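You operate a simulated robot arm through the tools that you are given. There is no shell and no other tool. Be economical: measure what you need, move in short steps, check, and stop when the job is done.

The job below is to be done with a simulated two-armed robot. You get a single attempt, and the scene is never put back.

Task
Stack the M8 machine foot from the top of the stacking bench on top of the M10 machine foot. Fetch the cream film tape roll and set it in the red-banded hold tray. Put the grey spacer block with the largest size on its label from the end plate of the outfeed table on the bay b of the stacking frame. Pick up the white-banded core marked "W-21" from the core shelf of the film rack with one hand, pass it to the other hand and put it on the low shelf of the labelling bench. Open the sealer drawer, put the blue film scrap in the inside of the sealer drawer and shut the drawer again. Put the rolled black load strap on the top of the feed table away on the roll rack top shelf. Take the orange strap and leave it on the spare white wheel on the top of the feed table. Stack the clean filter that says "F-41" from the lane along the fence on top of the clean filter labelled "F-96". Stack the 28 mm press die from the lane along the fence on top of the 36 mm press die. The order is free. Set down upright: white-banded core.

It is judged by the outcome, as a careful person would: the job done as asked, and still so three seconds after it is handed in. It fails if anything else is knocked over, pushed out of place, dropped, spilled or broken.

Robot
Two 7-joint arms with two-finger parallel grippers on one trunk, on a base that drives. Base frame: it is fixed to the floor where the robot stands at the start and does not move with it; the origin is under the middle of the robot, x ahead of it, y to its left, z up; the surface under the hand at the start is at about z = 760. Lengths are in mm, angles in rad, forces in N, time in s.
The left shoulder is at the start at [30, 119, 960], the right one opposite. With the tool pointing down near the work surface each hand reaches from about 280 to 680 mm from the robot's upright axis, wherever it stands, measured 20 degrees to its own side. Places, roughly: bay B of the stacking frame (17x30 cm) [520, 760, 760]; blue film scrap (11x6x5 cm) [-9700, 2200, 600]; clean filter [-12500, 1750, 1000]; cream film tape roll [500, -1250, 500]; grey spacer block [-1500, -500, 1000]; inside of the sealer drawer [-12500, 4800, 800]; low shelf of the labelling bench [-2000, -3200, 300]; machine foot [500, 0, 750]; orange strap (7x7x3 cm) [-11000, 1900, 900]; press die [-12250, 1750, 750]; red-banded hold tray (31x26 cm) [-1240, -1240, 920]; roll rack top shelf (48x25 cm) [-6260, 5000, 1260]; rolled black load strap (7x7x3 cm) [-10800, 2000, 900]; sealer drawer [-12500, 4700, 900]; spare white wheel (9x9x3 cm) [-10600, 2000, 900]; white-banded core [-3500, -3000, 1000]. Payload 3.43 kg a hand.
Tool frame (each hand has its own): the origin (TCP) lies between the finger pads and is the grasp point; the fingertips stand 30 mm ahead of it; z points along the fingers, y is the line along which they close. Largest opening 94 mm; finger width 28, thickness 10; the body of the gripper, 50 by 96 mm, starts 55 mm behind the TCP.
Orientation is told as [roll, pitch, yaw] about the base's x, y, z axes, in that order, counted from this pose: with the fingers straight down and closing along the base's y, the tool's x points along the base's -x, its y along +y and its z along -z.

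Tools
- The arms move only by the tool servo_tool. It takes "left_plan", "right_plan" or both (then of equal length, played together; a hand with none holds still); each is a list of rows, each an object (a shift or turn left out is 0, a gripper value left out holds the last) with "travel": the shift along the tool's x, y, z in cm, a list of three; "turn": the turn, a rotation vector about the tool's x, y, z in rad, a list of three; "claw": the opening, from 0 (shut) to 1 (fully open). In form: [{"travel": [dx, dy, dz], "turn": [ax, ay, az], "claw": claw}, ...]. A call has 1 to 12 rows; each row shifts and turns the commanded pose from where the row before left it, along the tool's axes as they then stand. A row lasts 0.2 s, in which the tool goes at most 50 mm and 0.15 rad; a call with a longer step from one row to the next is refused whole, and so is a gripper value outside its range. A pose out of reach is approached as far as the arm can. The call stops where the force on the tool passes 40 N (or 10 N more than at its start, if that is more) or the arm is blocked; 0.2 s more then pass. Each finger travels about 72 mm/s and halts on what it meets, pressing with about 38 N; the grip force reading is that of the motor and also rises with nothing between the fingers. The clock runs only during rows and for 0.2 s after the last one: add rows that do not move to give the fingers time. It gives the time, the measured TCP pose, the force on the tool (base axes), the opening and the grip force at its end, in the units of the frame above (readings bear some noise), with the torque about the TCP (base axes, N m) and any sound that the robot's microphone picked up.
- Cameras (640 x 400 px; columns grow to the right, rows downward): "scene" is now at [29.9, -1.1, 1650.7]; the picture's right is [0.15, -0.99, 0.00], its down [-0.88, -0.14, -0.45] and it looks along [0.45, 0.07, -0.89] (base axes); focal length 277 px, centre (320, 200). "left" rides on the left gripper at [76, -14, -102] in its tool frame; the picture's right is [0.18, 0.98, 0.00], its down [-0.75, 0.14, -0.64] and it looks along [-0.63, 0.12, 0.77] (tool axes); focal length 243 px, centre (320, 200). "right" rides on the right gripper at [76, 14, -102] in its tool frame; the picture's right is [-0.18, 0.98, 0.00], its down [-0.75, -0.14, -0.64] and it looks along [-0.63, -0.12, 0.77] (tool axes); focal length 243 px, centre (320, 200).
- grab_frame(camera): a new picture of that camera. No time passes.
- raise_lower(by): slides the trunk up (or, below 0, down) by that many mm; the arms and the scene camera ride with it, the base frame stays. It gives what a move gives, with no picture.
- base_move(legs): drives the robot by 1 to 6 legs, each [ahead, turn to the left] in mm and rad, along the robot's own axes; the way and the turn of a leg run together, so that a leg with both is an arc; at most 1500 mm and 3.142 rad a leg. The arms and the cameras ride along, it lands a little off, and it stops where it bumps. It gives what a move gives.
- head_to(pan, tilt): turns the head with the scene camera to pan (to the left, within 2.496 rad either way) and tilt (down, from -0.506 to 1.204), counted from straight ahead of the robot. It gives what a move gives.
- point_at(camera, pixels): for up to 12 pixels [column, row] of the newest picture of that camera ("zoom" is the newest enlarged one), the place [x, y, z] in the base frame of the surface seen there, good to about 3 mm, but the place of the scene camera against the robot may be out by one fixed shift of up to 12 mm in any direction. No time passes.
- enlarge(camera, box): a new picture of the part [left, top, right, bottom] of that camera's present view, enlarged. No time passes.
- sign_off(): hands the job in; it is judged then, once.

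Keep the steps short. Do not move on a guess: measure, check each grasp and each placing, and mend mistakes. In all there are 357 turns and 286 pictures (those below and enlarged ones count). Leave the grippers open and the arms clear of the work at the hand-in unless told otherwise, and finish with a single line.

The tools are called by a JSON object that holds its "api" and its "payload". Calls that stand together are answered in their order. servo_tool: Moves the arms, as the interface text tells. Its arguments: {"type":"object","properties":{"left_plan":{"type":"array"},"right_plan":{"type":"array"}},"required":[]} The other tools are called the same way: raise_lower (by) slides the trunk up or down; base_move (legs) drives the base; head_to (pan, tilt) turns the head that bears the scene camera; grab_frame (camera) takes a picture; point_at (camera, pixels) gives the place of the surface under pixels of a picture; enlarge (camera, box) takes an enlarged picture of a part of a camera's view; sign_off () hands the job in.

At the start:

```text
clock: 0.0
left_ee_pos: [414.3, 299.6, 1029.6]
left_tool_rot: [0.0, -0.002, -0.001]
left_contact_force: [0.4, 0.3, 0.0]
left_ft_torque: [0.01, 0.01, 0.01]
left_grip_width: 93.8
left_grip_force: 0.0
right_ee_pos: [353.2, -90.8, 1019.3]
right_tool_rot: [0.0, 0.0, 0.001]
right_contact_force: [0.5, 0.5, 1.4]
right_ft_torque: [0.0, 0.0, 0.01]
right_grip_width: 94.2
right_grip_force: 0.0
trunk travel left (down, up): [-225.0, 185.0]
robot x, y, heading: [-1.7, -0.6, -0.0]
head pan, tilt: [0.155, 1.1]
```

scene: 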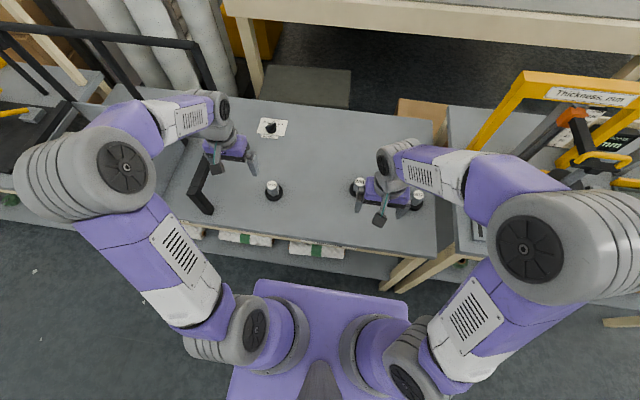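
right: 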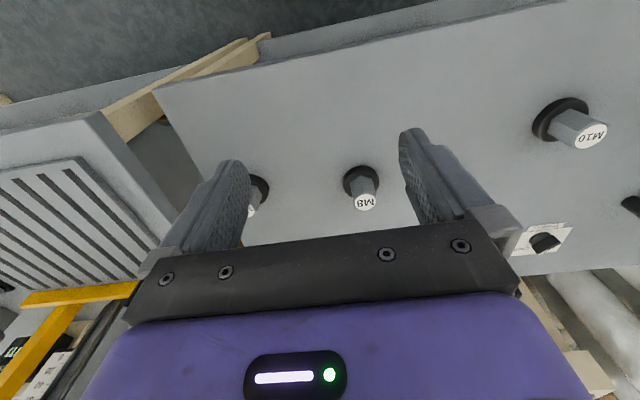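
left: 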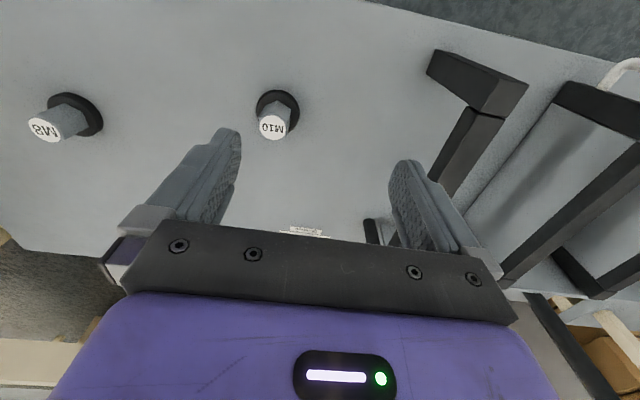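

I see an M8 foot at right-camera (362,200), another foot partly hidden at (255,195), and M10 at (585,135). I'll measure them and zoom in to read the labels.

{"api": "enlarge", "payload": {"camera": "right", "box": [220, 80, 640, 280]}}

{"api": "point_at", "payload": {"camera": "right", "pixels": [[364, 203], [359, 172], [590, 137], [545, 120], [250, 208], [262, 184], [450, 240], [320, 215]]}}

{"api": "point_at", "payload": {"camera": "left", "pixels": [[272, 127], [43, 129], [277, 98], [270, 200]]}}

{"api": "enlarge", "payload": {"camera": "scene", "box": [200, 100, 460, 260]}}

```text
1.52 times, centred on (430, 180) of right
```

zoom: 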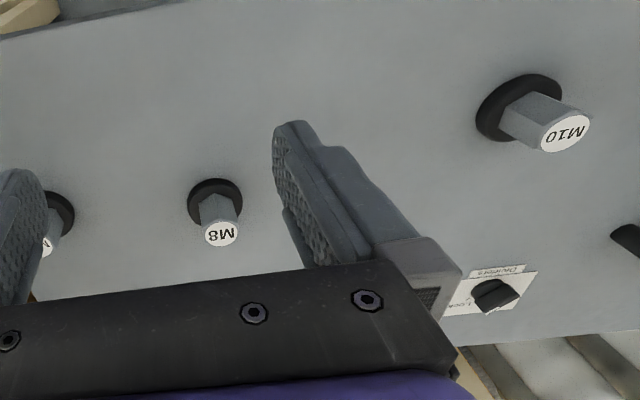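

```text
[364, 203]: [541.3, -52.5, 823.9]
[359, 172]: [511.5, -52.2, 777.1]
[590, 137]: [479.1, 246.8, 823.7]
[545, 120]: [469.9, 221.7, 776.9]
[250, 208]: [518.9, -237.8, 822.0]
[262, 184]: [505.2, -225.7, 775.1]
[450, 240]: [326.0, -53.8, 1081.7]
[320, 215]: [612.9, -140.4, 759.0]
```

```text
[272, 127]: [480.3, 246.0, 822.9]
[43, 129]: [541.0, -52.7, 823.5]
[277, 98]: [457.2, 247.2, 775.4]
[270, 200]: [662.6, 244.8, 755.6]
```

```text
2.46 times, centred on (330, 180) of scene
```

zoom: 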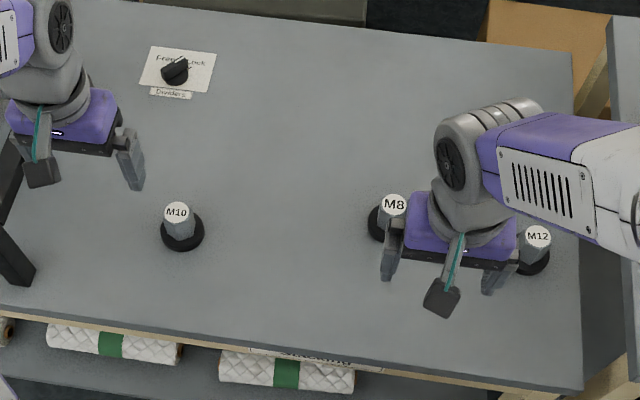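

M8 stud is at about (541,-52), top z 824, with the bench at 759. M10 is at (480,247). The left hand can do both ends. I'll measure the yellow frame on the right before clearing the right arm that way.

{"api": "point_at", "payload": {"camera": "scene", "pixels": [[525, 80], [470, 145], [570, 115], [600, 155], [630, 180], [272, 128], [200, 195], [210, 80], [90, 70], [20, 65], [110, 38], [272, 184]]}}

```text
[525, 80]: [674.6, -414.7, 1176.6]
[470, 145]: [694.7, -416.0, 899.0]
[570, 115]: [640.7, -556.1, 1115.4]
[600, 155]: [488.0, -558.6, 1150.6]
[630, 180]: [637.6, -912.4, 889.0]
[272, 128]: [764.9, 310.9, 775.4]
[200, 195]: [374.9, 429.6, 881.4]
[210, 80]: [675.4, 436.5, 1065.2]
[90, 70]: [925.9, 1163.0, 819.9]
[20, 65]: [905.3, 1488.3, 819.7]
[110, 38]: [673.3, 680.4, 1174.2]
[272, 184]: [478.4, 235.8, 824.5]
```

Moving the right hand 17 cm rightwards and 5 cm back, and the left hand above M8 in the same plan.

{"api": "servo_tool", "payload": {"right_plan": [{"travel": [1, -4.5, 0]}, {"travel": [1, -4.5, 0]}, {"travel": [1, -4.5, 0]}, {"travel": [1, -4.5, 0]}, {}, {}, {}, {}], "left_plan": [{"travel": [-1.6, -4.4, 0], "claw": 0.7}, {"travel": [-1.6, -4.4, 0]}, {"travel": [-1.6, -4.4, 0]}, {"travel": [-1.6, -4.4, 0]}, {"travel": [-1.6, -4.4, 0]}, {"travel": [-1.6, -4.4, 0]}, {"travel": [-1.6, -4.4, 0]}, {"travel": [-1.5, -4.4, 0]}]}}

{"api": "grab_frame", "payload": {"camera": "left"}}

```text
clock: 1.8
left_ee_pos: [538.3, -55.6, 1027.4]
left_tool_rot: [0.002, 0.001, 0.0]
left_contact_force: [-0.8, -0.9, -0.4]
left_ft_torque: [-0.03, 0.01, -0.02]
left_grip_width: 65.6
left_grip_force: 0.0
right_ee_pos: [312.4, -272.7, 1017.6]
right_tool_rot: [0.0, 0.0, -0.001]
right_contact_force: [-0.3, -1.3, -0.1]
right_ft_torque: [0.02, 0.0, 0.0]
right_grip_width: 94.0
right_grip_force: 0.1
trunk travel left (down, up): [-225.0, 185.0]
robot x, y, heading: [-1.8, 0.3, 0.0]
head pan, tilt: [0.155, 1.1]
```

```text
280 pictures are left
```

left: 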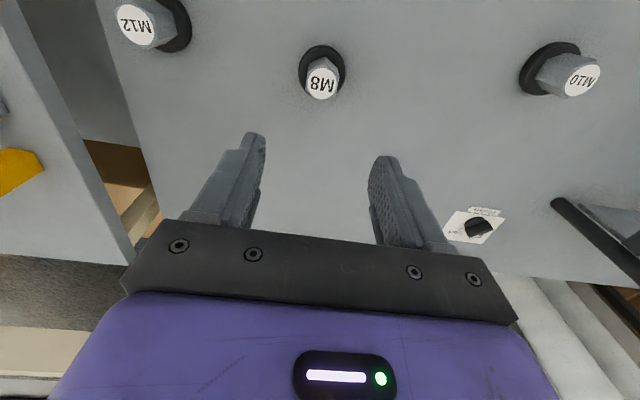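

{"api": "point_at", "payload": {"camera": "left", "pixels": [[322, 84], [303, 72], [343, 72], [309, 85], [336, 85], [322, 73], [321, 97], [582, 79]]}}

```text
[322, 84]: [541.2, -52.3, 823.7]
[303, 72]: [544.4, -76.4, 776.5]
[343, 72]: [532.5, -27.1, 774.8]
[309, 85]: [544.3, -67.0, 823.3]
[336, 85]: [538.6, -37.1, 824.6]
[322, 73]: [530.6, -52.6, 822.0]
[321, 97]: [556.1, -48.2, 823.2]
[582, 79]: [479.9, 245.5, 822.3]
```

M8 centre is (542,-52). Going down to TCP z ≈ 812.

{"api": "servo_tool", "payload": {"left_plan": [{"travel": [-0.2, 0.2, 4.5]}, {"travel": [0, 0, 4.5]}, {"travel": [0, 0, 4.5]}, {"travel": [0, 0, 4.5]}, {"travel": [0, 0, 2.5]}, {}]}}

{"api": "grab_frame", "payload": {"camera": "left"}}

```text
clock: 3.2
left_ee_pos: [541.7, -50.0, 823.2]
left_tool_rot: [0.001, 0.001, -0.001]
left_contact_force: [0.0, 0.5, -0.9]
left_ft_torque: [0.02, 0.01, -0.02]
left_grip_width: 66.2
left_grip_force: 0.1
right_ee_pos: [313.0, -272.2, 1019.2]
right_tool_rot: [0.0, 0.001, 0.001]
right_contact_force: [0.3, -1.2, -0.2]
right_ft_torque: [-0.01, 0.01, 0.01]
right_grip_width: 93.9
right_grip_force: 0.1
trunk travel left (down, up): [-225.0, 185.0]
robot x, y, heading: [3.0, -3.0, -0.003]
head pan, tilt: [0.155, 1.1]
```

```text
279 pictures are left
```

left: 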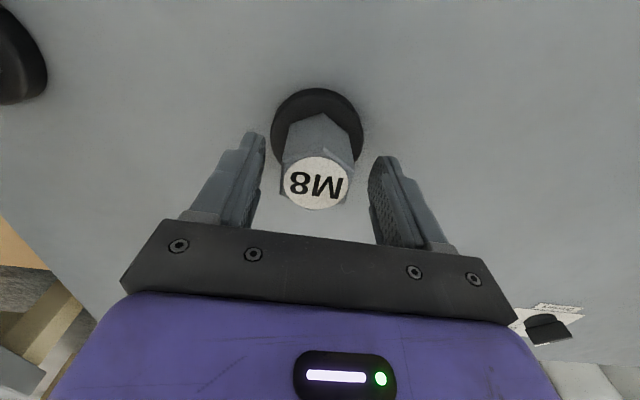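

Good alignment. Lowering 11 mm and closing.

{"api": "servo_tool", "payload": {"left_plan": [{"travel": [0, -0.15, 1.1]}, {"claw": 0}, {"claw": 0}, {"claw": 0}, {}]}}

```text
clock: 4.4
left_ee_pos: [541.3, -51.1, 814.1]
left_tool_rot: [-0.001, -0.002, -0.001]
left_contact_force: [0.2, -0.7, -0.7]
left_ft_torque: [0.01, -0.02, -0.01]
left_grip_width: 43.0
left_grip_force: 37.8
right_ee_pos: [311.8, -272.2, 1018.3]
right_tool_rot: [0.0, 0.001, 0.0]
right_contact_force: [-0.7, 0.2, 0.4]
right_ft_torque: [0.03, 0.02, -0.01]
right_grip_width: 93.6
right_grip_force: 0.0
trunk travel left (down, up): [-225.0, 185.0]
robot x, y, heading: [-1.1, -3.1, -0.003]
head pan, tilt: [0.155, 1.1]
```

Width 43 seems wide for the stud, so I'll look.

{"api": "grab_frame", "payload": {"camera": "left"}}

```text
278 pictures are left
```

left: 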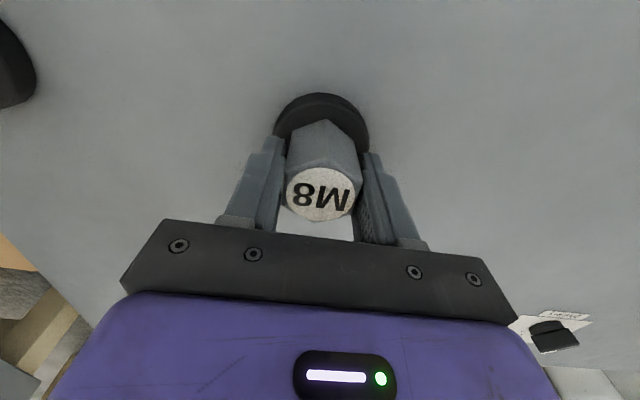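

Gripped. Lifting 10 cm and carrying it over M10.

{"api": "servo_tool", "payload": {"left_plan": [{"travel": [0, 0, -2]}, {"travel": [0, 0, -4]}, {"travel": [0, 0, -4]}, {"travel": [0.88, 4.25, 0]}, {"travel": [0.88, 4.25, 0]}, {"travel": [0.88, 4.25, 0]}, {"travel": [0.88, 4.25, 0]}, {"travel": [0.88, 4.25, 0]}, {"travel": [0.88, 4.25, 0]}, {"travel": [0.88, 4.25, 0]}, {}]}}

{"api": "grab_frame", "payload": {"camera": "left"}}

{"api": "enlarge", "payload": {"camera": "scene", "box": [200, 100, 460, 260]}}

```text
clock: 6.8
left_ee_pos: [484.1, 243.9, 914.2]
left_tool_rot: [0.0, -0.001, -0.002]
left_contact_force: [-0.1, 0.5, -0.5]
left_ft_torque: [0.01, -0.02, 0.02]
left_grip_width: 0.0
left_grip_force: 32.8
right_ee_pos: [310.6, -272.5, 1017.9]
right_tool_rot: [0.0, 0.0, 0.001]
right_contact_force: [0.0, 0.6, 0.1]
right_ft_torque: [0.01, 0.02, 0.0]
right_grip_width: 93.9
right_grip_force: 0.1
trunk travel left (down, up): [-225.0, 185.0]
robot x, y, heading: [2.1, 0.6, -0.0]
head pan, tilt: [0.155, 1.1]
```

```text
277 pictures are left
```

left: 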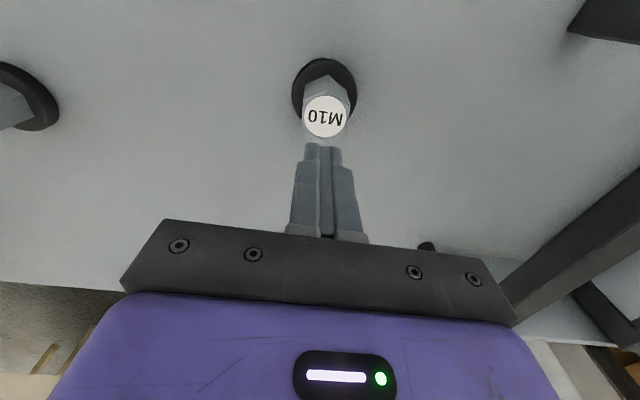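

```text
2.46 times, centred on (330, 180) of scene
```

zoom: 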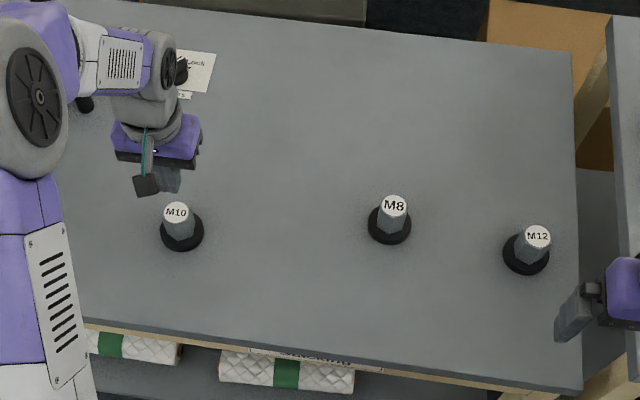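

The fingers slipped off, and M8 is still standing in its place. They probably bore on the bevelled base, so I'll go back and grip higher. First I measure M8 again.

{"api": "servo_tool", "payload": {"left_plan": [{"travel": [-0.88, -4.25, 0], "claw": 0.7}, {"travel": [-0.88, -4.25, 0]}, {"travel": [-0.88, -4.25, 0]}, {"travel": [-0.88, -4.25, 0]}, {"travel": [-0.88, -4.25, 0]}, {"travel": [-0.88, -4.25, 0]}, {"travel": [-0.88, -4.25, 0]}, {}]}}

{"api": "enlarge", "payload": {"camera": "left", "box": [220, 40, 420, 240]}}

```text
clock: 8.6
left_ee_pos: [542.7, -51.9, 911.7]
left_tool_rot: [0.002, 0.0, 0.001]
left_contact_force: [0.8, -0.4, -0.7]
left_ft_torque: [0.02, 0.01, -0.01]
left_grip_width: 65.8
left_grip_force: 0.1
right_ee_pos: [312.3, -271.7, 1018.1]
right_tool_rot: [0.0, 0.001, 0.0]
right_contact_force: [0.0, 1.0, 0.3]
right_ft_torque: [0.01, 0.02, -0.01]
right_grip_width: 94.0
right_grip_force: 0.1
trunk travel left (down, up): [-225.0, 185.0]
robot x, y, heading: [-2.0, 0.9, -0.0]
head pan, tilt: [0.155, 1.1]
```

```text
2.00 times, centred on (320, 140) of left
```

zoom: 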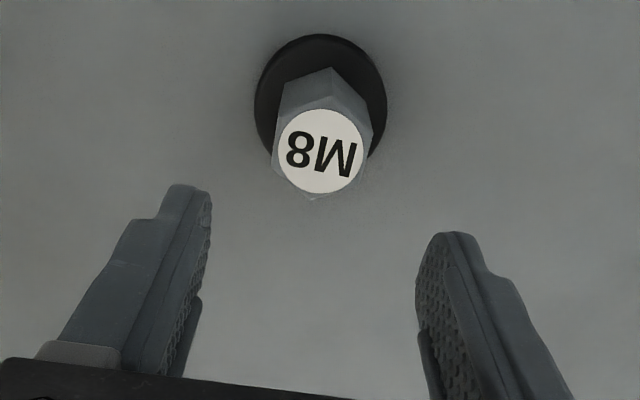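

{"api": "point_at", "payload": {"camera": "zoom", "pixels": [[320, 150], [258, 100], [385, 110], [285, 85], [275, 150], [370, 150], [330, 45], [365, 60], [315, 85], [345, 90]]}}

```text
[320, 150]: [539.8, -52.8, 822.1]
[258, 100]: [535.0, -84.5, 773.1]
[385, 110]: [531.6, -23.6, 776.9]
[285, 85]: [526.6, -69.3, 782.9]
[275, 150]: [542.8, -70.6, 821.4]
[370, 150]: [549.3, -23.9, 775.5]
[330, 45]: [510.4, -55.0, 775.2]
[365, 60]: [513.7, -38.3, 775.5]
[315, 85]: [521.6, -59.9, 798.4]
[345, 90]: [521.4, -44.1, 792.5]
```

Stud is ~36–40 wide, base disc 60 wide with its top at 776. Lowering to z ≈ 820 for a second grip, then lifting slightly as a test.

{"api": "servo_tool", "payload": {"left_plan": [{"travel": [0, 0, 4.5]}, {"travel": [0, 0, 4.7]}, {}, {"claw": 0}, {"claw": 0}, {"claw": 0}, {}]}}

{"api": "enlarge", "payload": {"camera": "left", "box": [220, 60, 420, 260]}}

```text
clock: 10.2
left_ee_pos: [539.8, -51.9, 822.5]
left_tool_rot: [0.0, 0.001, -0.002]
left_contact_force: [0.0, 0.4, 0.4]
left_ft_torque: [0.09, 0.01, 0.03]
left_grip_width: 43.2
left_grip_force: 38.1
right_ee_pos: [311.2, -272.5, 1018.7]
right_tool_rot: [0.0, 0.001, 0.0]
right_contact_force: [-0.4, 0.6, 0.6]
right_ft_torque: [0.0, -0.05, -0.01]
right_grip_width: 94.2
right_grip_force: 0.1
trunk travel left (down, up): [-225.0, 185.0]
robot x, y, heading: [-1.5, 0.3, 0.0]
head pan, tilt: [0.155, 1.1]
```

```text
2.00 times, centred on (320, 160) of left
```

zoom: 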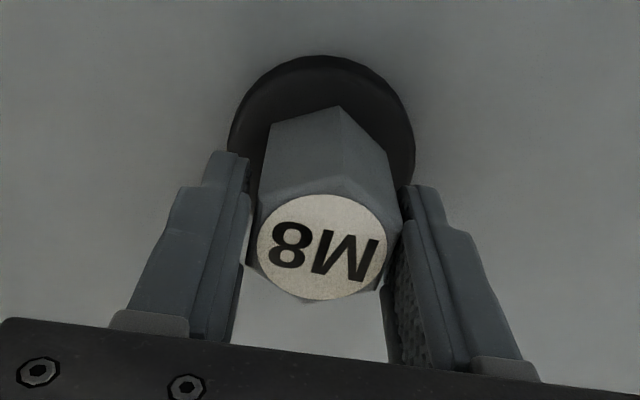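

The grip is on the hex corners: the text and flats are turned about −6° in yaw. I'll open, turn the tool +0.1 rad about its z, go 8 mm lower and close again.

{"api": "servo_tool", "payload": {"left_plan": [{"claw": 0.7}, {"claw": 0.7}, {"travel": [0, 0, 0.8], "turn": [0, 0, 0.105]}, {}, {"claw": 0}, {"claw": 0}, {"claw": 0}, {}]}}

{"api": "enlarge", "payload": {"camera": "left", "box": [220, 60, 420, 260]}}

```text
clock: 12.0
left_ee_pos: [540.8, -51.2, 813.4]
left_tool_rot: [0.0, 0.0, -0.105]
left_contact_force: [-0.9, -0.6, 1.5]
left_ft_torque: [-0.08, -0.01, 0.0]
left_grip_width: 43.1
left_grip_force: 37.8
right_ee_pos: [310.9, -273.5, 1017.8]
right_tool_rot: [-0.002, 0.0, 0.0]
right_contact_force: [0.2, 0.2, -0.2]
right_ft_torque: [0.0, 0.02, 0.02]
right_grip_width: 93.9
right_grip_force: 0.1
trunk travel left (down, up): [-225.0, 185.0]
robot x, y, heading: [2.5, -2.1, -0.002]
head pan, tilt: [0.155, 1.1]
```

```text
2.00 times, centred on (320, 160) of left
```

zoom: 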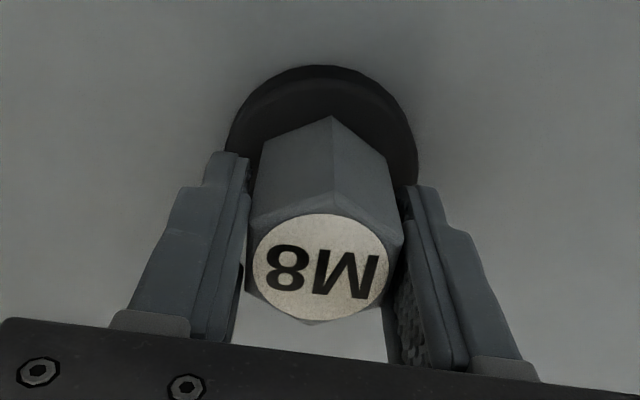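

Better aligned. Test lift of 2 cm, slowly.

{"api": "servo_tool", "payload": {"left_plan": [{"travel": [0, 0, -0.5]}, {"travel": [0, 0, -0.5]}, {"travel": [0, 0, -1]}, {}]}}

{"api": "grab_frame", "payload": {"camera": "left"}}

```text
clock: 13.0
left_ee_pos: [543.5, -51.5, 833.3]
left_tool_rot: [0.003, 0.001, -0.104]
left_contact_force: [0.5, -0.5, -1.9]
left_ft_torque: [0.02, 0.04, 0.04]
left_grip_width: 42.9
left_grip_force: 37.7
right_ee_pos: [311.4, -272.3, 1017.7]
right_tool_rot: [0.0, 0.0, 0.0]
right_contact_force: [0.1, -0.2, 0.0]
right_ft_torque: [-0.01, 0.02, 0.02]
right_grip_width: 94.0
right_grip_force: 0.1
trunk travel left (down, up): [-225.0, 185.0]
robot x, y, heading: [0.2, -0.5, 0.004]
head pan, tilt: [0.155, 1.1]
```

```text
272 pictures are left
```

left: 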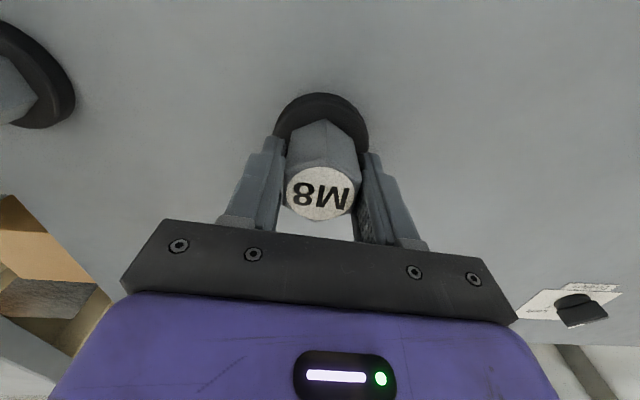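

It is lifted with the hand. Lifting 7 cm more gently and checking.

{"api": "servo_tool", "payload": {"left_plan": [{"travel": [0, 0, -0.8]}, {"travel": [0, 0, -1.2]}, {"travel": [0, 0, -1.5]}, {"travel": [0, 0, -1.5]}, {"travel": [0, 0, -1.2]}, {"travel": [0, 0, -0.8]}, {}]}}

{"api": "grab_frame", "payload": {"camera": "left"}}

```text
clock: 14.6
left_ee_pos: [541.8, -51.1, 903.9]
left_tool_rot: [0.0, 0.001, -0.106]
left_contact_force: [-1.3, 0.5, -1.4]
left_ft_torque: [-0.02, 0.01, -0.01]
left_grip_width: 43.0
left_grip_force: 37.4
right_ee_pos: [312.4, -272.2, 1018.0]
right_tool_rot: [0.0, 0.0, 0.001]
right_contact_force: [0.5, 0.2, -0.1]
right_ft_torque: [-0.01, 0.0, 0.01]
right_grip_width: 93.9
right_grip_force: 0.0
trunk travel left (down, up): [-225.0, 185.0]
robot x, y, heading: [2.1, -3.6, -0.002]
head pan, tilt: [0.155, 1.1]
```

```text
271 pictures are left
```

left: 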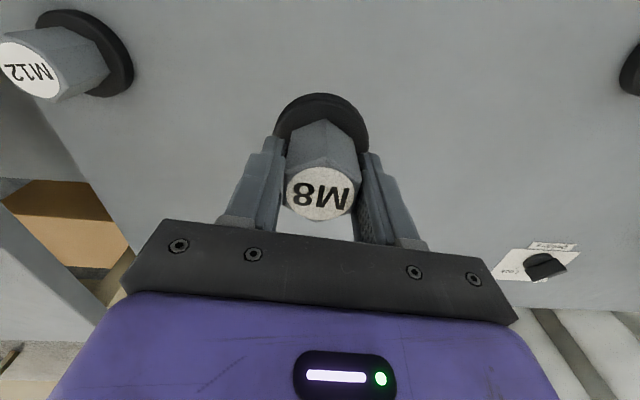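

Held firm. Carrying it over M10 in gentle steps.

{"api": "servo_tool", "payload": {"left_plan": [{"travel": [0.4, 1.2, 0]}, {"travel": [0.77, 2.4, 0]}, {"travel": [0.86, 2.68, 0]}, {"travel": [0.86, 2.68, 0]}, {"travel": [0.86, 2.68, 0]}, {"travel": [0.86, 2.68, 0]}, {"travel": [0.86, 2.68, 0]}, {"travel": [0.86, 2.68, 0]}, {"travel": [0.86, 2.68, 0]}, {"travel": [0.86, 2.68, 0]}, {"travel": [0.86, 2.68, 0]}, {"travel": [0.4, 1.3, 0]}]}}

{"api": "grab_frame", "payload": {"camera": "left"}}

{"api": "grab_frame", "payload": {"camera": "scene"}}

```text
clock: 17.2
left_ee_pos: [480.5, 246.6, 903.5]
left_tool_rot: [0.0, -0.001, -0.107]
left_contact_force: [-0.1, -0.2, -1.3]
left_ft_torque: [-0.01, -0.01, 0.0]
left_grip_width: 42.7
left_grip_force: 38.0
right_ee_pos: [311.7, -271.4, 1018.3]
right_tool_rot: [0.0, 0.001, 0.001]
right_contact_force: [0.0, 0.5, 0.3]
right_ft_torque: [0.0, -0.01, 0.0]
right_grip_width: 94.3
right_grip_force: 0.1
trunk travel left (down, up): [-225.0, 185.0]
robot x, y, heading: [1.4, 0.8, 0.001]
head pan, tilt: [0.155, 1.1]
```

```text
270 pictures are left
```

left: 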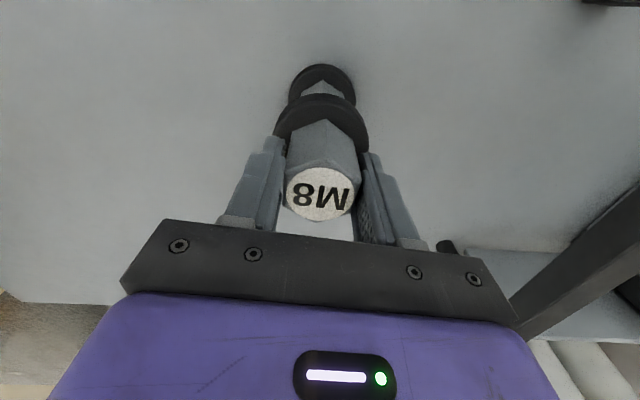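

```text
269 pictures are left
```

scene: 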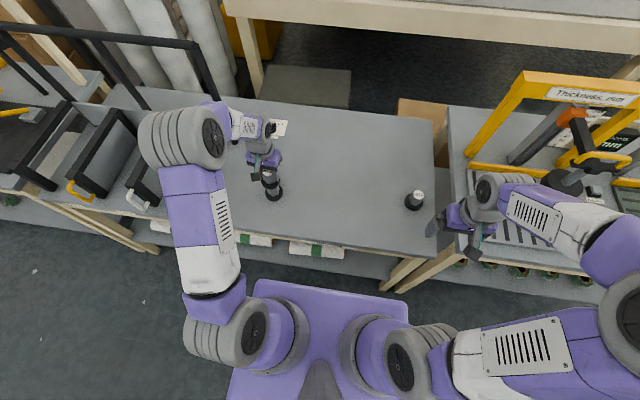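

Well centred. Lowering 2.7 cm onto M10 until contact, expecting z ≈ 878.

{"api": "servo_tool", "payload": {"left_plan": [{"travel": [0, 0, 1]}, {"travel": [0, 0, 1]}, {"travel": [0, 0, 0.4]}, {"travel": [0, 0, 0.2]}, {"travel": [0, 0, 0.1]}, {}]}}

{"api": "grab_frame", "payload": {"camera": "left"}}

{"api": "enlarge", "payload": {"camera": "scene", "box": [200, 120, 340, 220]}}

```text
clock: 18.6
left_ee_pos: [480.2, 245.9, 876.1]
left_tool_rot: [-0.001, -0.001, -0.105]
left_contact_force: [0.5, -0.3, 0.0]
left_ft_torque: [0.04, -0.05, 0.01]
left_grip_width: 43.0
left_grip_force: 38.1
right_ee_pos: [311.2, -272.3, 1017.9]
right_tool_rot: [-0.001, 0.0, -0.001]
right_contact_force: [-0.6, -0.3, -0.4]
right_ft_torque: [0.01, 0.0, -0.03]
right_grip_width: 93.9
right_grip_force: 0.1
trunk travel left (down, up): [-225.0, 185.0]
robot x, y, heading: [-1.7, -2.2, -0.0]
head pan, tilt: [0.155, 1.1]
```

```text
268 pictures are left
```

left: 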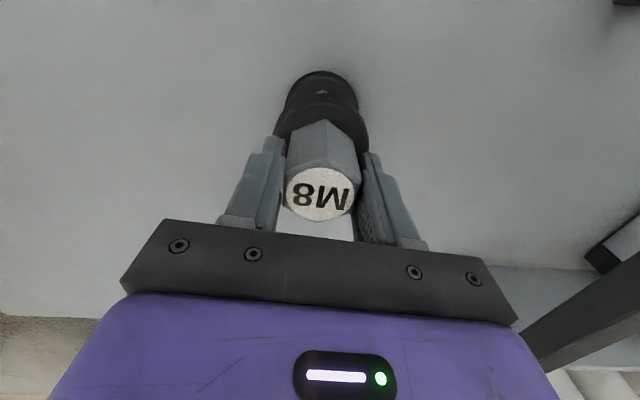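

```text
4.00 times, centred on (270, 170) of scene
```

zoom: 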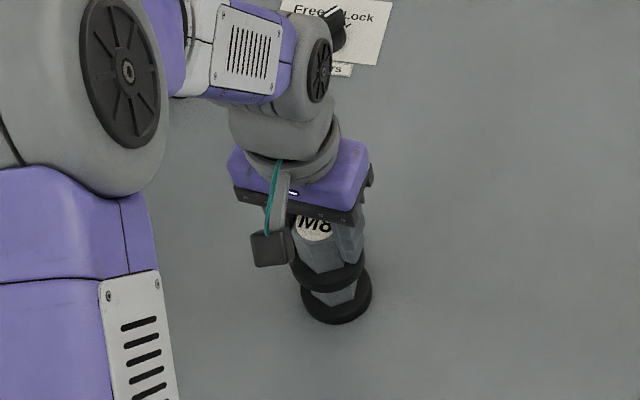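

The load on the hand has gone, so it is about in contact. I press 2 mm more to check.

{"api": "servo_tool", "payload": {"left_plan": [{"travel": [0, 0, 0.1]}, {"travel": [0, 0, 0.1]}, {}]}}

```text
clock: 19.4
left_ee_pos: [480.3, 246.9, 876.5]
left_tool_rot: [0.002, -0.005, -0.104]
left_contact_force: [-0.8, 4.1, 25.6]
left_ft_torque: [0.27, 0.07, 0.0]
left_grip_width: 42.9
left_grip_force: 37.7
right_ee_pos: [309.0, -272.8, 1018.4]
right_tool_rot: [0.001, -0.002, 0.0]
right_contact_force: [0.3, -0.1, -0.8]
right_ft_torque: [0.03, 0.02, 0.03]
right_grip_width: 93.9
right_grip_force: 0.2
trunk travel left (down, up): [-225.0, 185.0]
robot x, y, heading: [3.3, -1.3, -0.003]
head pan, tilt: [0.155, 1.1]
```

Firm contact (25 N). Backing up 2 mm, opening slowly, then raising.

{"api": "servo_tool", "payload": {"left_plan": [{"travel": [0, 0, -0.2]}, {"claw": 0.52}, {"claw": 0.6}, {"claw": 0.75}, {}, {"travel": [0, 0, -2]}, {"travel": [0, 0, -4]}, {"travel": [0, 0, -4]}, {"travel": [0, 0, -4]}, {}]}}

{"api": "grab_frame", "payload": {"camera": "left"}}

```text
clock: 21.6
left_ee_pos: [482.2, 246.4, 1015.2]
left_tool_rot: [0.0, 0.001, -0.105]
left_contact_force: [0.5, 0.5, 0.5]
left_ft_torque: [-0.01, 0.02, 0.01]
left_grip_width: 70.4
left_grip_force: 0.1
right_ee_pos: [310.9, -271.6, 1018.0]
right_tool_rot: [0.0, -0.001, 0.001]
right_contact_force: [0.5, 0.2, -0.1]
right_ft_torque: [-0.03, 0.01, 0.02]
right_grip_width: 94.0
right_grip_force: 0.1
trunk travel left (down, up): [-225.0, 185.0]
robot x, y, heading: [-0.3, -1.9, -0.001]
head pan, tilt: [0.155, 1.1]
```

```text
266 pictures are left
```

left: 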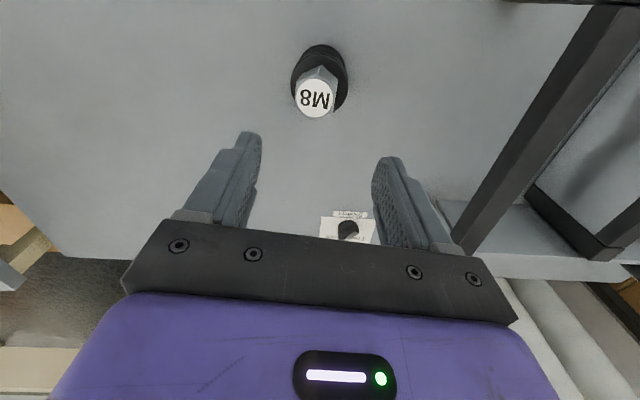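

M8 is on M10 and stands. Next I look at the stacking frame and the "Free/Lock" knob to the left.

{"api": "head_to", "payload": {"pan": 0.8, "tilt": 0.9}}

{"api": "grab_frame", "payload": {"camera": "scene"}}

{"api": "enlarge", "payload": {"camera": "left", "box": [310, 190, 390, 250]}}

```text
clock: 22.6
left_ee_pos: [480.1, 246.1, 1015.8]
left_tool_rot: [-0.001, 0.0, -0.105]
left_contact_force: [-0.3, 1.0, -1.2]
left_ft_torque: [0.03, -0.03, 0.02]
left_grip_width: 70.3
left_grip_force: 0.1
right_ee_pos: [312.7, -271.4, 1018.5]
right_tool_rot: [-0.001, 0.001, 0.001]
right_contact_force: [0.1, -0.3, 1.0]
right_ft_torque: [0.02, 0.01, 0.03]
right_grip_width: 94.0
right_grip_force: 0.0
trunk travel left (down, up): [-225.0, 185.0]
robot x, y, heading: [-0.8, 3.6, 0.001]
head pan, tilt: [0.799, 0.901]
```

```text
265 pictures are left
```

scene: 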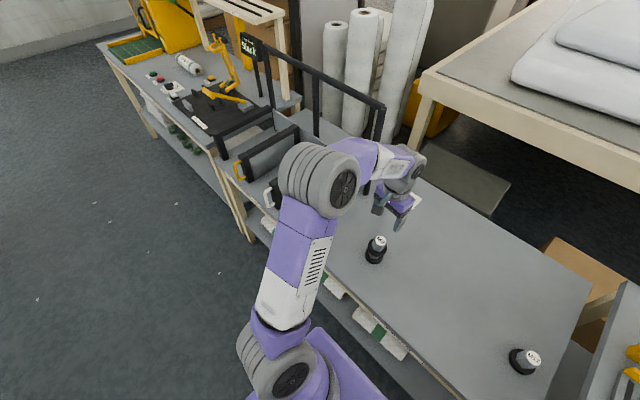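

```text
6.67 times, centred on (350, 220) of left
```

zoom: 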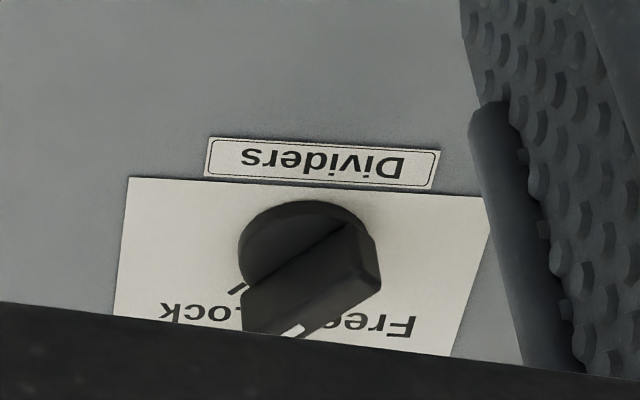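

{"api": "enlarge", "payload": {"camera": "scene", "box": [200, 20, 400, 220]}}

{"api": "point_at", "payload": {"camera": "scene", "pixels": [[240, 172], [268, 198], [265, 140], [230, 152], [315, 80], [255, 85], [370, 105], [265, 180], [245, 215], [220, 125], [140, 60], [345, 320]]}}

```text
2.00 times, centred on (300, 120) of scene
```

zoom: 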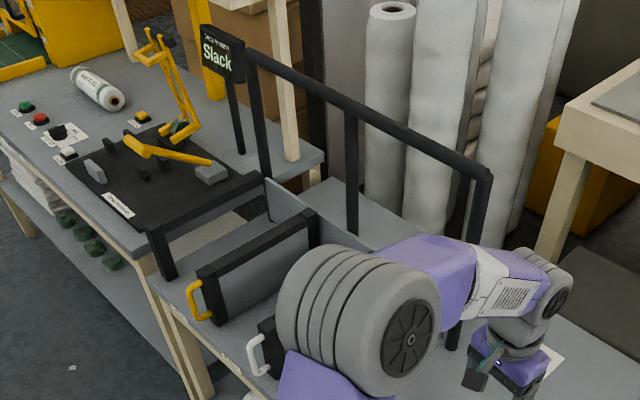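

```text
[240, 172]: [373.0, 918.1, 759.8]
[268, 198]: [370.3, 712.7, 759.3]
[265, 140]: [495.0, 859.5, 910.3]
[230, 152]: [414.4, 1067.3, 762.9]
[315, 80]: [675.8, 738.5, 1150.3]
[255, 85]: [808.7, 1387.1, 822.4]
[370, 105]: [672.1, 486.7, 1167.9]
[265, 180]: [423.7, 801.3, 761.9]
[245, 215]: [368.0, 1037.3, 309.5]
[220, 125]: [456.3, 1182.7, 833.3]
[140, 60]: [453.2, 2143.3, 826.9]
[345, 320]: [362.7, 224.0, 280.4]
```

Next I look to the right (tape roll side) and behind.

{"api": "head_to", "payload": {"pan": -1.0, "tilt": 0.7}}

{"api": "grab_frame", "payload": {"camera": "scene"}}

{"api": "head_to", "payload": {"pan": -2.3, "tilt": 0.6}}

{"api": "grab_frame", "payload": {"camera": "scene"}}

{"api": "head_to", "payload": {"pan": 2.45, "tilt": 0.5}}

{"api": "grab_frame", "payload": {"camera": "scene"}}

```text
clock: 24.4
left_ee_pos: [481.2, 245.2, 1014.9]
left_tool_rot: [0.001, 0.0, -0.104]
left_contact_force: [-0.4, 0.5, -0.5]
left_ft_torque: [-0.02, 0.04, -0.01]
left_grip_width: 70.5
left_grip_force: 0.0
right_ee_pos: [311.6, -270.6, 1017.6]
right_tool_rot: [0.0, 0.0, 0.002]
right_contact_force: [0.7, -1.1, 0.3]
right_ft_torque: [-0.03, 0.03, 0.02]
right_grip_width: 94.0
right_grip_force: 0.1
trunk travel left (down, up): [-225.0, 185.0]
robot x, y, heading: [3.5, -3.8, 0.005]
head pan, tilt: [-1.0, 0.7]
```

```text
262 pictures are left
```

scene: 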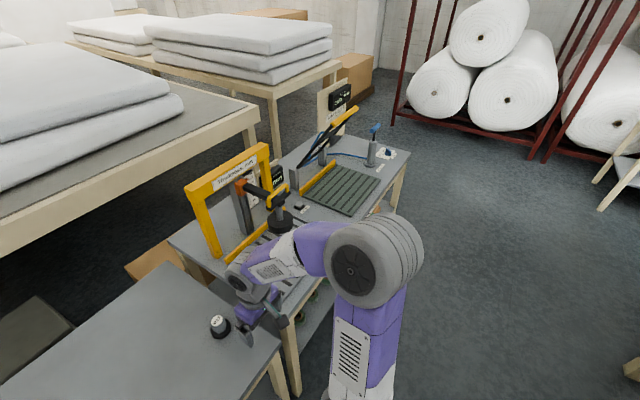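

```text
clock: 25.9
left_ee_pos: [481.0, 246.4, 1015.7]
left_tool_rot: [-0.001, -0.001, -0.103]
left_contact_force: [0.2, -0.7, 0.0]
left_ft_torque: [0.0, -0.01, -0.01]
left_grip_width: 70.4
left_grip_force: 0.0
right_ee_pos: [312.5, -272.1, 1018.3]
right_tool_rot: [0.001, -0.001, 0.001]
right_contact_force: [0.6, -1.1, 0.3]
right_ft_torque: [0.01, -0.01, -0.04]
right_grip_width: 94.2
right_grip_force: 0.1
trunk travel left (down, up): [-225.0, 185.0]
robot x, y, heading: [-0.3, 0.9, -0.001]
head pan, tilt: [-2.3, 0.6]
```

```text
261 pictures are left
```

scene: 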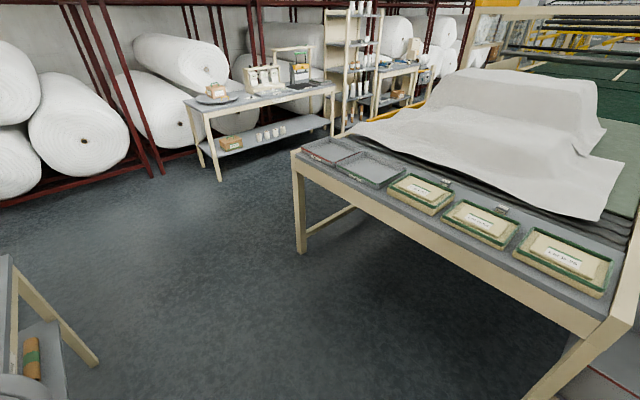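

```text
clock: 29.7
left_ee_pos: [480.2, 246.3, 1016.0]
left_tool_rot: [0.001, 0.001, -0.106]
left_contact_force: [0.2, 0.6, 0.6]
left_ft_torque: [0.01, 0.0, 0.0]
left_grip_width: 70.5
left_grip_force: 0.0
right_ee_pos: [311.9, -272.1, 1018.3]
right_tool_rot: [0.001, -0.001, 0.001]
right_contact_force: [-0.5, -0.6, 0.5]
right_ft_torque: [-0.03, 0.0, -0.06]
right_grip_width: 93.9
right_grip_force: 0.0
trunk travel left (down, up): [-225.0, 185.0]
robot x, y, heading: [3.1, 1.3, 0.0]
head pan, tilt: [2.45, 0.499]
```

```text
260 pictures are left
```

scene: 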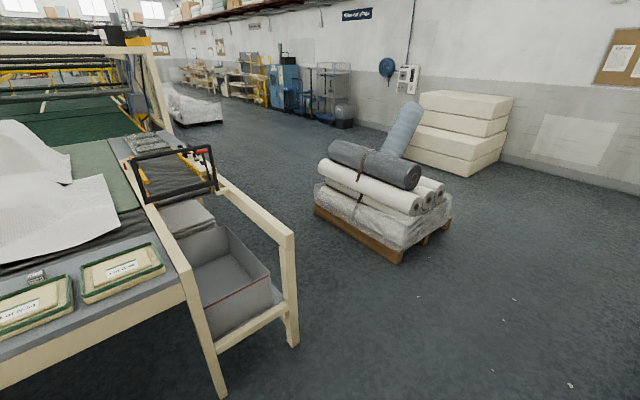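

I have the layout. Retracting the left hand, backing off 250 mm, turning right, driving ~1.25 m and facing the gauging bench again to find the tape roll.

{"api": "servo_tool", "payload": {"left_plan": [{"travel": [3, 0, -2], "turn": [0, 0, -0.105]}, {"travel": [4, 0, 0]}, {"travel": [4, 0, 0]}, {"travel": [2, 0, 0]}], "right_plan": [{}, {}, {}, {}]}}

{"api": "base_move", "payload": {"legs": [[-250, 0], [0, -1.571], [1250, 0], [0, 1.571]]}}

{"api": "head_to", "payload": {"pan": 0, "tilt": 0.9}}

{"api": "grab_frame", "payload": {"camera": "scene"}}

```text
clock: 30.7
left_ee_pos: [350.1, 248.5, 1036.1]
left_tool_rot: [0.0, 0.0, -0.002]
left_contact_force: [0.5, -0.1, -0.8]
left_ft_torque: [0.0, 0.0, 0.02]
left_grip_width: 70.6
left_grip_force: 0.0
right_ee_pos: [312.5, -272.4, 1018.0]
right_tool_rot: [0.0, 0.001, 0.0]
right_contact_force: [0.3, 0.3, -0.1]
right_ft_torque: [0.02, 0.0, 0.0]
right_grip_width: 93.8
right_grip_force: 0.0
trunk travel left (down, up): [-225.0, 185.0]
robot x, y, heading: [-1.5, 3.5, 0.002]
head pan, tilt: [2.45, 0.499]
```

```text
clock: 46.0
left_ee_pos: [138.8, -990.3, 1037.5]
left_tool_rot: [0.0, -0.001, 0.039]
left_contact_force: [-0.3, 0.2, 0.2]
left_ft_torque: [0.02, -0.01, 0.04]
left_grip_width: 70.6
left_grip_force: 0.2
right_ee_pos: [118.6, -1511.9, 1018.5]
right_tool_rot: [-0.001, -0.002, 0.039]
right_contact_force: [-0.1, 0.2, -1.1]
right_ft_torque: [0.02, 0.01, -0.01]
right_grip_width: 94.0
right_grip_force: 0.0
trunk travel left (down, up): [-225.0, 185.0]
robot x, y, heading: [-199.9, -1251.7, 0.036]
head pan, tilt: [2.45, 0.499]
```

```text
clock: 48.2
left_ee_pos: [139.0, -989.3, 1036.1]
left_tool_rot: [0.001, -0.001, 0.039]
left_contact_force: [-0.2, 0.4, -0.3]
left_ft_torque: [0.0, -0.01, 0.02]
left_grip_width: 70.4
left_grip_force: 0.0
right_ee_pos: [119.1, -1511.1, 1017.2]
right_tool_rot: [0.0, -0.002, 0.039]
right_contact_force: [0.5, 0.4, 0.6]
right_ft_torque: [0.0, 0.01, 0.0]
right_grip_width: 93.9
right_grip_force: 0.0
trunk travel left (down, up): [-225.0, 185.0]
robot x, y, heading: [-199.1, -1253.2, 0.038]
head pan, tilt: [0.0, 0.901]
```

```text
259 pictures are left
```

scene: 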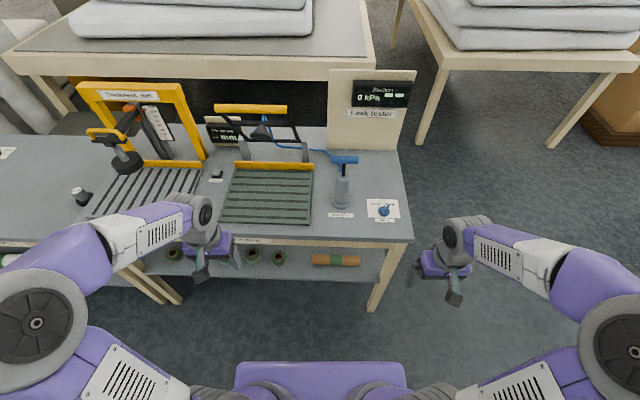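

{"api": "enlarge", "payload": {"camera": "scene", "box": [140, 220, 400, 300]}}

{"api": "point_at", "payload": {"camera": "scene", "pixels": [[335, 260], [313, 259], [358, 261], [252, 255], [280, 256], [330, 275], [320, 245], [370, 290], [400, 238], [270, 270], [174, 253]]}}

```text
2.46 times, centred on (270, 260) of scene
```

zoom: 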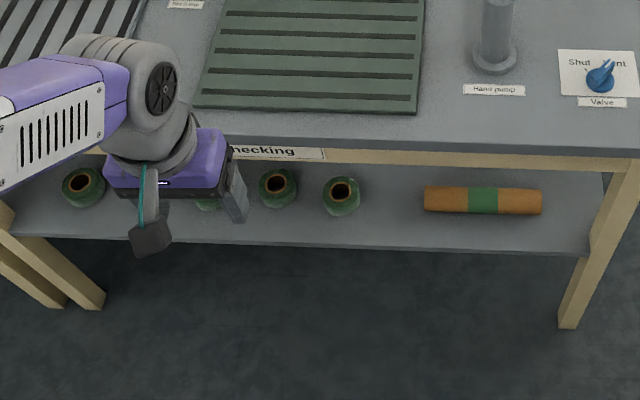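

```text
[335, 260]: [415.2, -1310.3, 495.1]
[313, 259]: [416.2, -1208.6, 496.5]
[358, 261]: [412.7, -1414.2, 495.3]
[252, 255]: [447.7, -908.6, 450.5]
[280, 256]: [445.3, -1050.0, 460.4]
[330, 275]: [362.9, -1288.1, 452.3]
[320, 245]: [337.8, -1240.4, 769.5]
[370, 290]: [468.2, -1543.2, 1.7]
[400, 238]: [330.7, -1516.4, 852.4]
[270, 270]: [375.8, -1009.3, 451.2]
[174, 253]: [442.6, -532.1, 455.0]
```

No cream tape is visible from above, only a brown roll and green-edged ones. I'll lower the trunk and pitch the right hand camera up to look into the shelf.

{"api": "raise_lower", "payload": {"by": -220}}

{"api": "servo_tool", "payload": {"right_plan": [{"travel": [0, 4, 3], "turn": [0, -0.12, 0]}, {"travel": [0, 4, 3], "turn": [0, -0.12, 0]}, {"travel": [0, 4, 3], "turn": [0, -0.12, 0]}, {"travel": [0, 0, 4], "turn": [0, -0.12, 0]}, {"travel": [1, 0, 2], "turn": [0, -0.12, 0]}]}}

{"api": "grab_frame", "payload": {"camera": "right"}}

{"api": "grab_frame", "payload": {"camera": "scene"}}

```text
clock: 50.5
left_ee_pos: [139.0, -988.8, 815.1]
left_tool_rot: [0.001, -0.002, 0.038]
left_contact_force: [0.4, 0.1, -0.9]
left_ft_torque: [0.0, 0.0, 0.01]
left_grip_width: 70.7
left_grip_force: 0.0
right_ee_pos: [120.5, -1512.4, 797.2]
right_tool_rot: [0.001, -0.001, 0.038]
right_contact_force: [-0.4, 0.6, -0.7]
right_ft_torque: [-0.02, 0.01, -0.01]
right_grip_width: 93.9
right_grip_force: 0.0
trunk travel left (down, up): [-5.0, 405.0]
robot x, y, heading: [-204.3, -1255.0, 0.038]
head pan, tilt: [0.0, 0.901]
```

```text
clock: 51.7
left_ee_pos: [139.5, -989.5, 815.1]
left_tool_rot: [-0.001, 0.0, 0.039]
left_contact_force: [-0.6, 0.4, 0.6]
left_ft_torque: [-0.02, 0.02, 0.01]
left_grip_width: 70.3
left_grip_force: 0.1
right_ee_pos: [187.5, -1396.0, 651.5]
right_tool_rot: [0.005, -0.6, 0.035]
right_contact_force: [-0.3, 1.3, 0.0]
right_ft_torque: [0.01, -0.01, -0.02]
right_grip_width: 93.9
right_grip_force: 0.1
right hand out of reach, approached as far as the arm can: row 2, 3, 4, 5
trunk travel left (down, up): [-5.0, 405.0]
robot x, y, heading: [-204.8, -1254.2, 0.035]
head pan, tilt: [0.0, 0.901]
```

```text
257 pictures are left
```

right: 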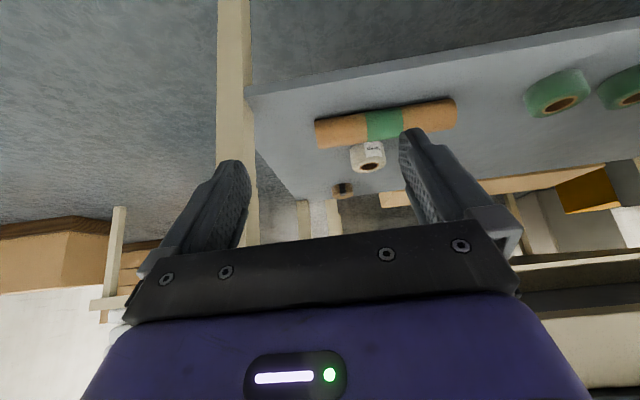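

```text
256 pictures are left
```

scene: 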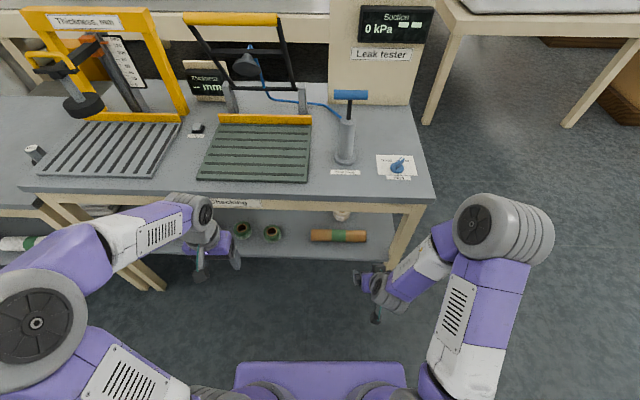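

A cream roll stands behind the brown one at (368,157), with another small thing at (343,190). Measuring.

{"api": "enlarge", "payload": {"camera": "right", "box": [290, 80, 470, 210]}}

{"api": "point_at", "payload": {"camera": "right", "pixels": [[370, 148], [355, 152], [384, 152], [370, 165], [370, 172], [343, 190], [330, 120], [440, 120], [330, 165], [298, 200], [355, 142], [383, 122]]}}

```text
3.08 times, centred on (380, 145) of right
```

zoom: 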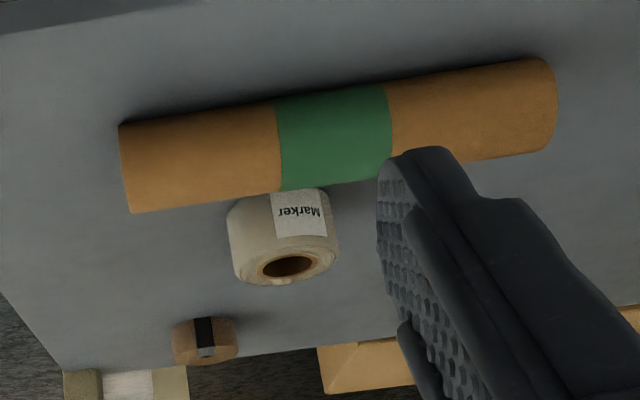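

```text
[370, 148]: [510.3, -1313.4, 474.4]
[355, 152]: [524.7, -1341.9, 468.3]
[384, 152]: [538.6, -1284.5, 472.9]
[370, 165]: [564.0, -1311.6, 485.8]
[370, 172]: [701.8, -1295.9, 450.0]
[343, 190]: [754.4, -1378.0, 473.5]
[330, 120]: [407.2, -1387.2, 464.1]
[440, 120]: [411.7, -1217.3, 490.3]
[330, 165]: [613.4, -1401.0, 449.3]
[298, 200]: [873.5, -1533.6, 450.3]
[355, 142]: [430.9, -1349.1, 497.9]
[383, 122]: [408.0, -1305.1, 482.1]
```

The cream tape (~58 mm wide, z 450–497) stands at (537,-1313), behind the brown roll. Reaching over that roll from the front is tight, so I'll drive round and come in from the open right end of the bench.

{"api": "base_move", "payload": {"legs": [[0, -1.608], [800, 0], [0, 1.571], [594, 0], [0, 1.571]]}}

{"api": "head_to", "payload": {"pan": 0, "tilt": 0.8}}

{"api": "grab_frame", "payload": {"camera": "scene"}}

{"api": "grab_frame", "payload": {"camera": "right"}}

```text
clock: 70.5
left_ee_pos: [152.2, -1702.8, 815.8]
left_tool_rot: [-0.002, 0.002, 1.571]
left_contact_force: [-0.3, 0.0, -0.3]
left_ft_torque: [-0.01, 0.0, -0.01]
left_grip_width: 70.3
left_grip_force: 0.1
right_ee_pos: [559.5, -1671.8, 651.8]
right_tool_rot: [0.0, -0.601, 1.571]
right_contact_force: [0.7, 0.1, -0.1]
right_ft_torque: [0.0, 0.03, 0.01]
right_grip_width: 93.8
right_grip_force: 0.1
trunk travel left (down, up): [-5.0, 405.0]
robot x, y, heading: [402.5, -2055.4, 1.573]
head pan, tilt: [0.0, 0.901]
```

```text
clock: 71.2
left_ee_pos: [151.7, -1702.5, 815.1]
left_tool_rot: [0.0, 0.001, 1.571]
left_contact_force: [-0.4, 0.4, 0.0]
left_ft_torque: [-0.01, -0.01, 0.03]
left_grip_width: 70.4
left_grip_force: 0.1
right_ee_pos: [560.9, -1671.1, 652.5]
right_tool_rot: [0.0, -0.6, 1.571]
right_contact_force: [-0.2, 0.1, 0.0]
right_ft_torque: [-0.03, -0.02, 0.02]
right_grip_width: 94.0
right_grip_force: 0.1
trunk travel left (down, up): [-5.0, 405.0]
robot x, y, heading: [399.0, -2053.5, 1.57]
head pan, tilt: [0.0, 0.799]
```

```text
254 pictures are left
```

scene: 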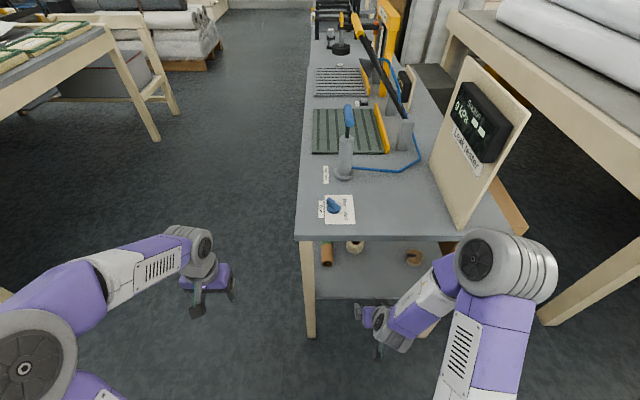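

```text
253 pictures are left
```

right: 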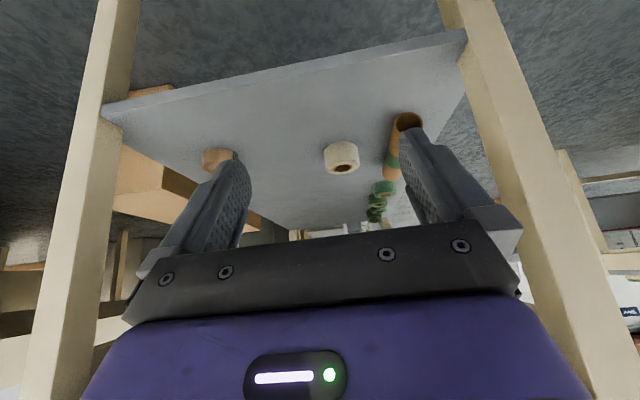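

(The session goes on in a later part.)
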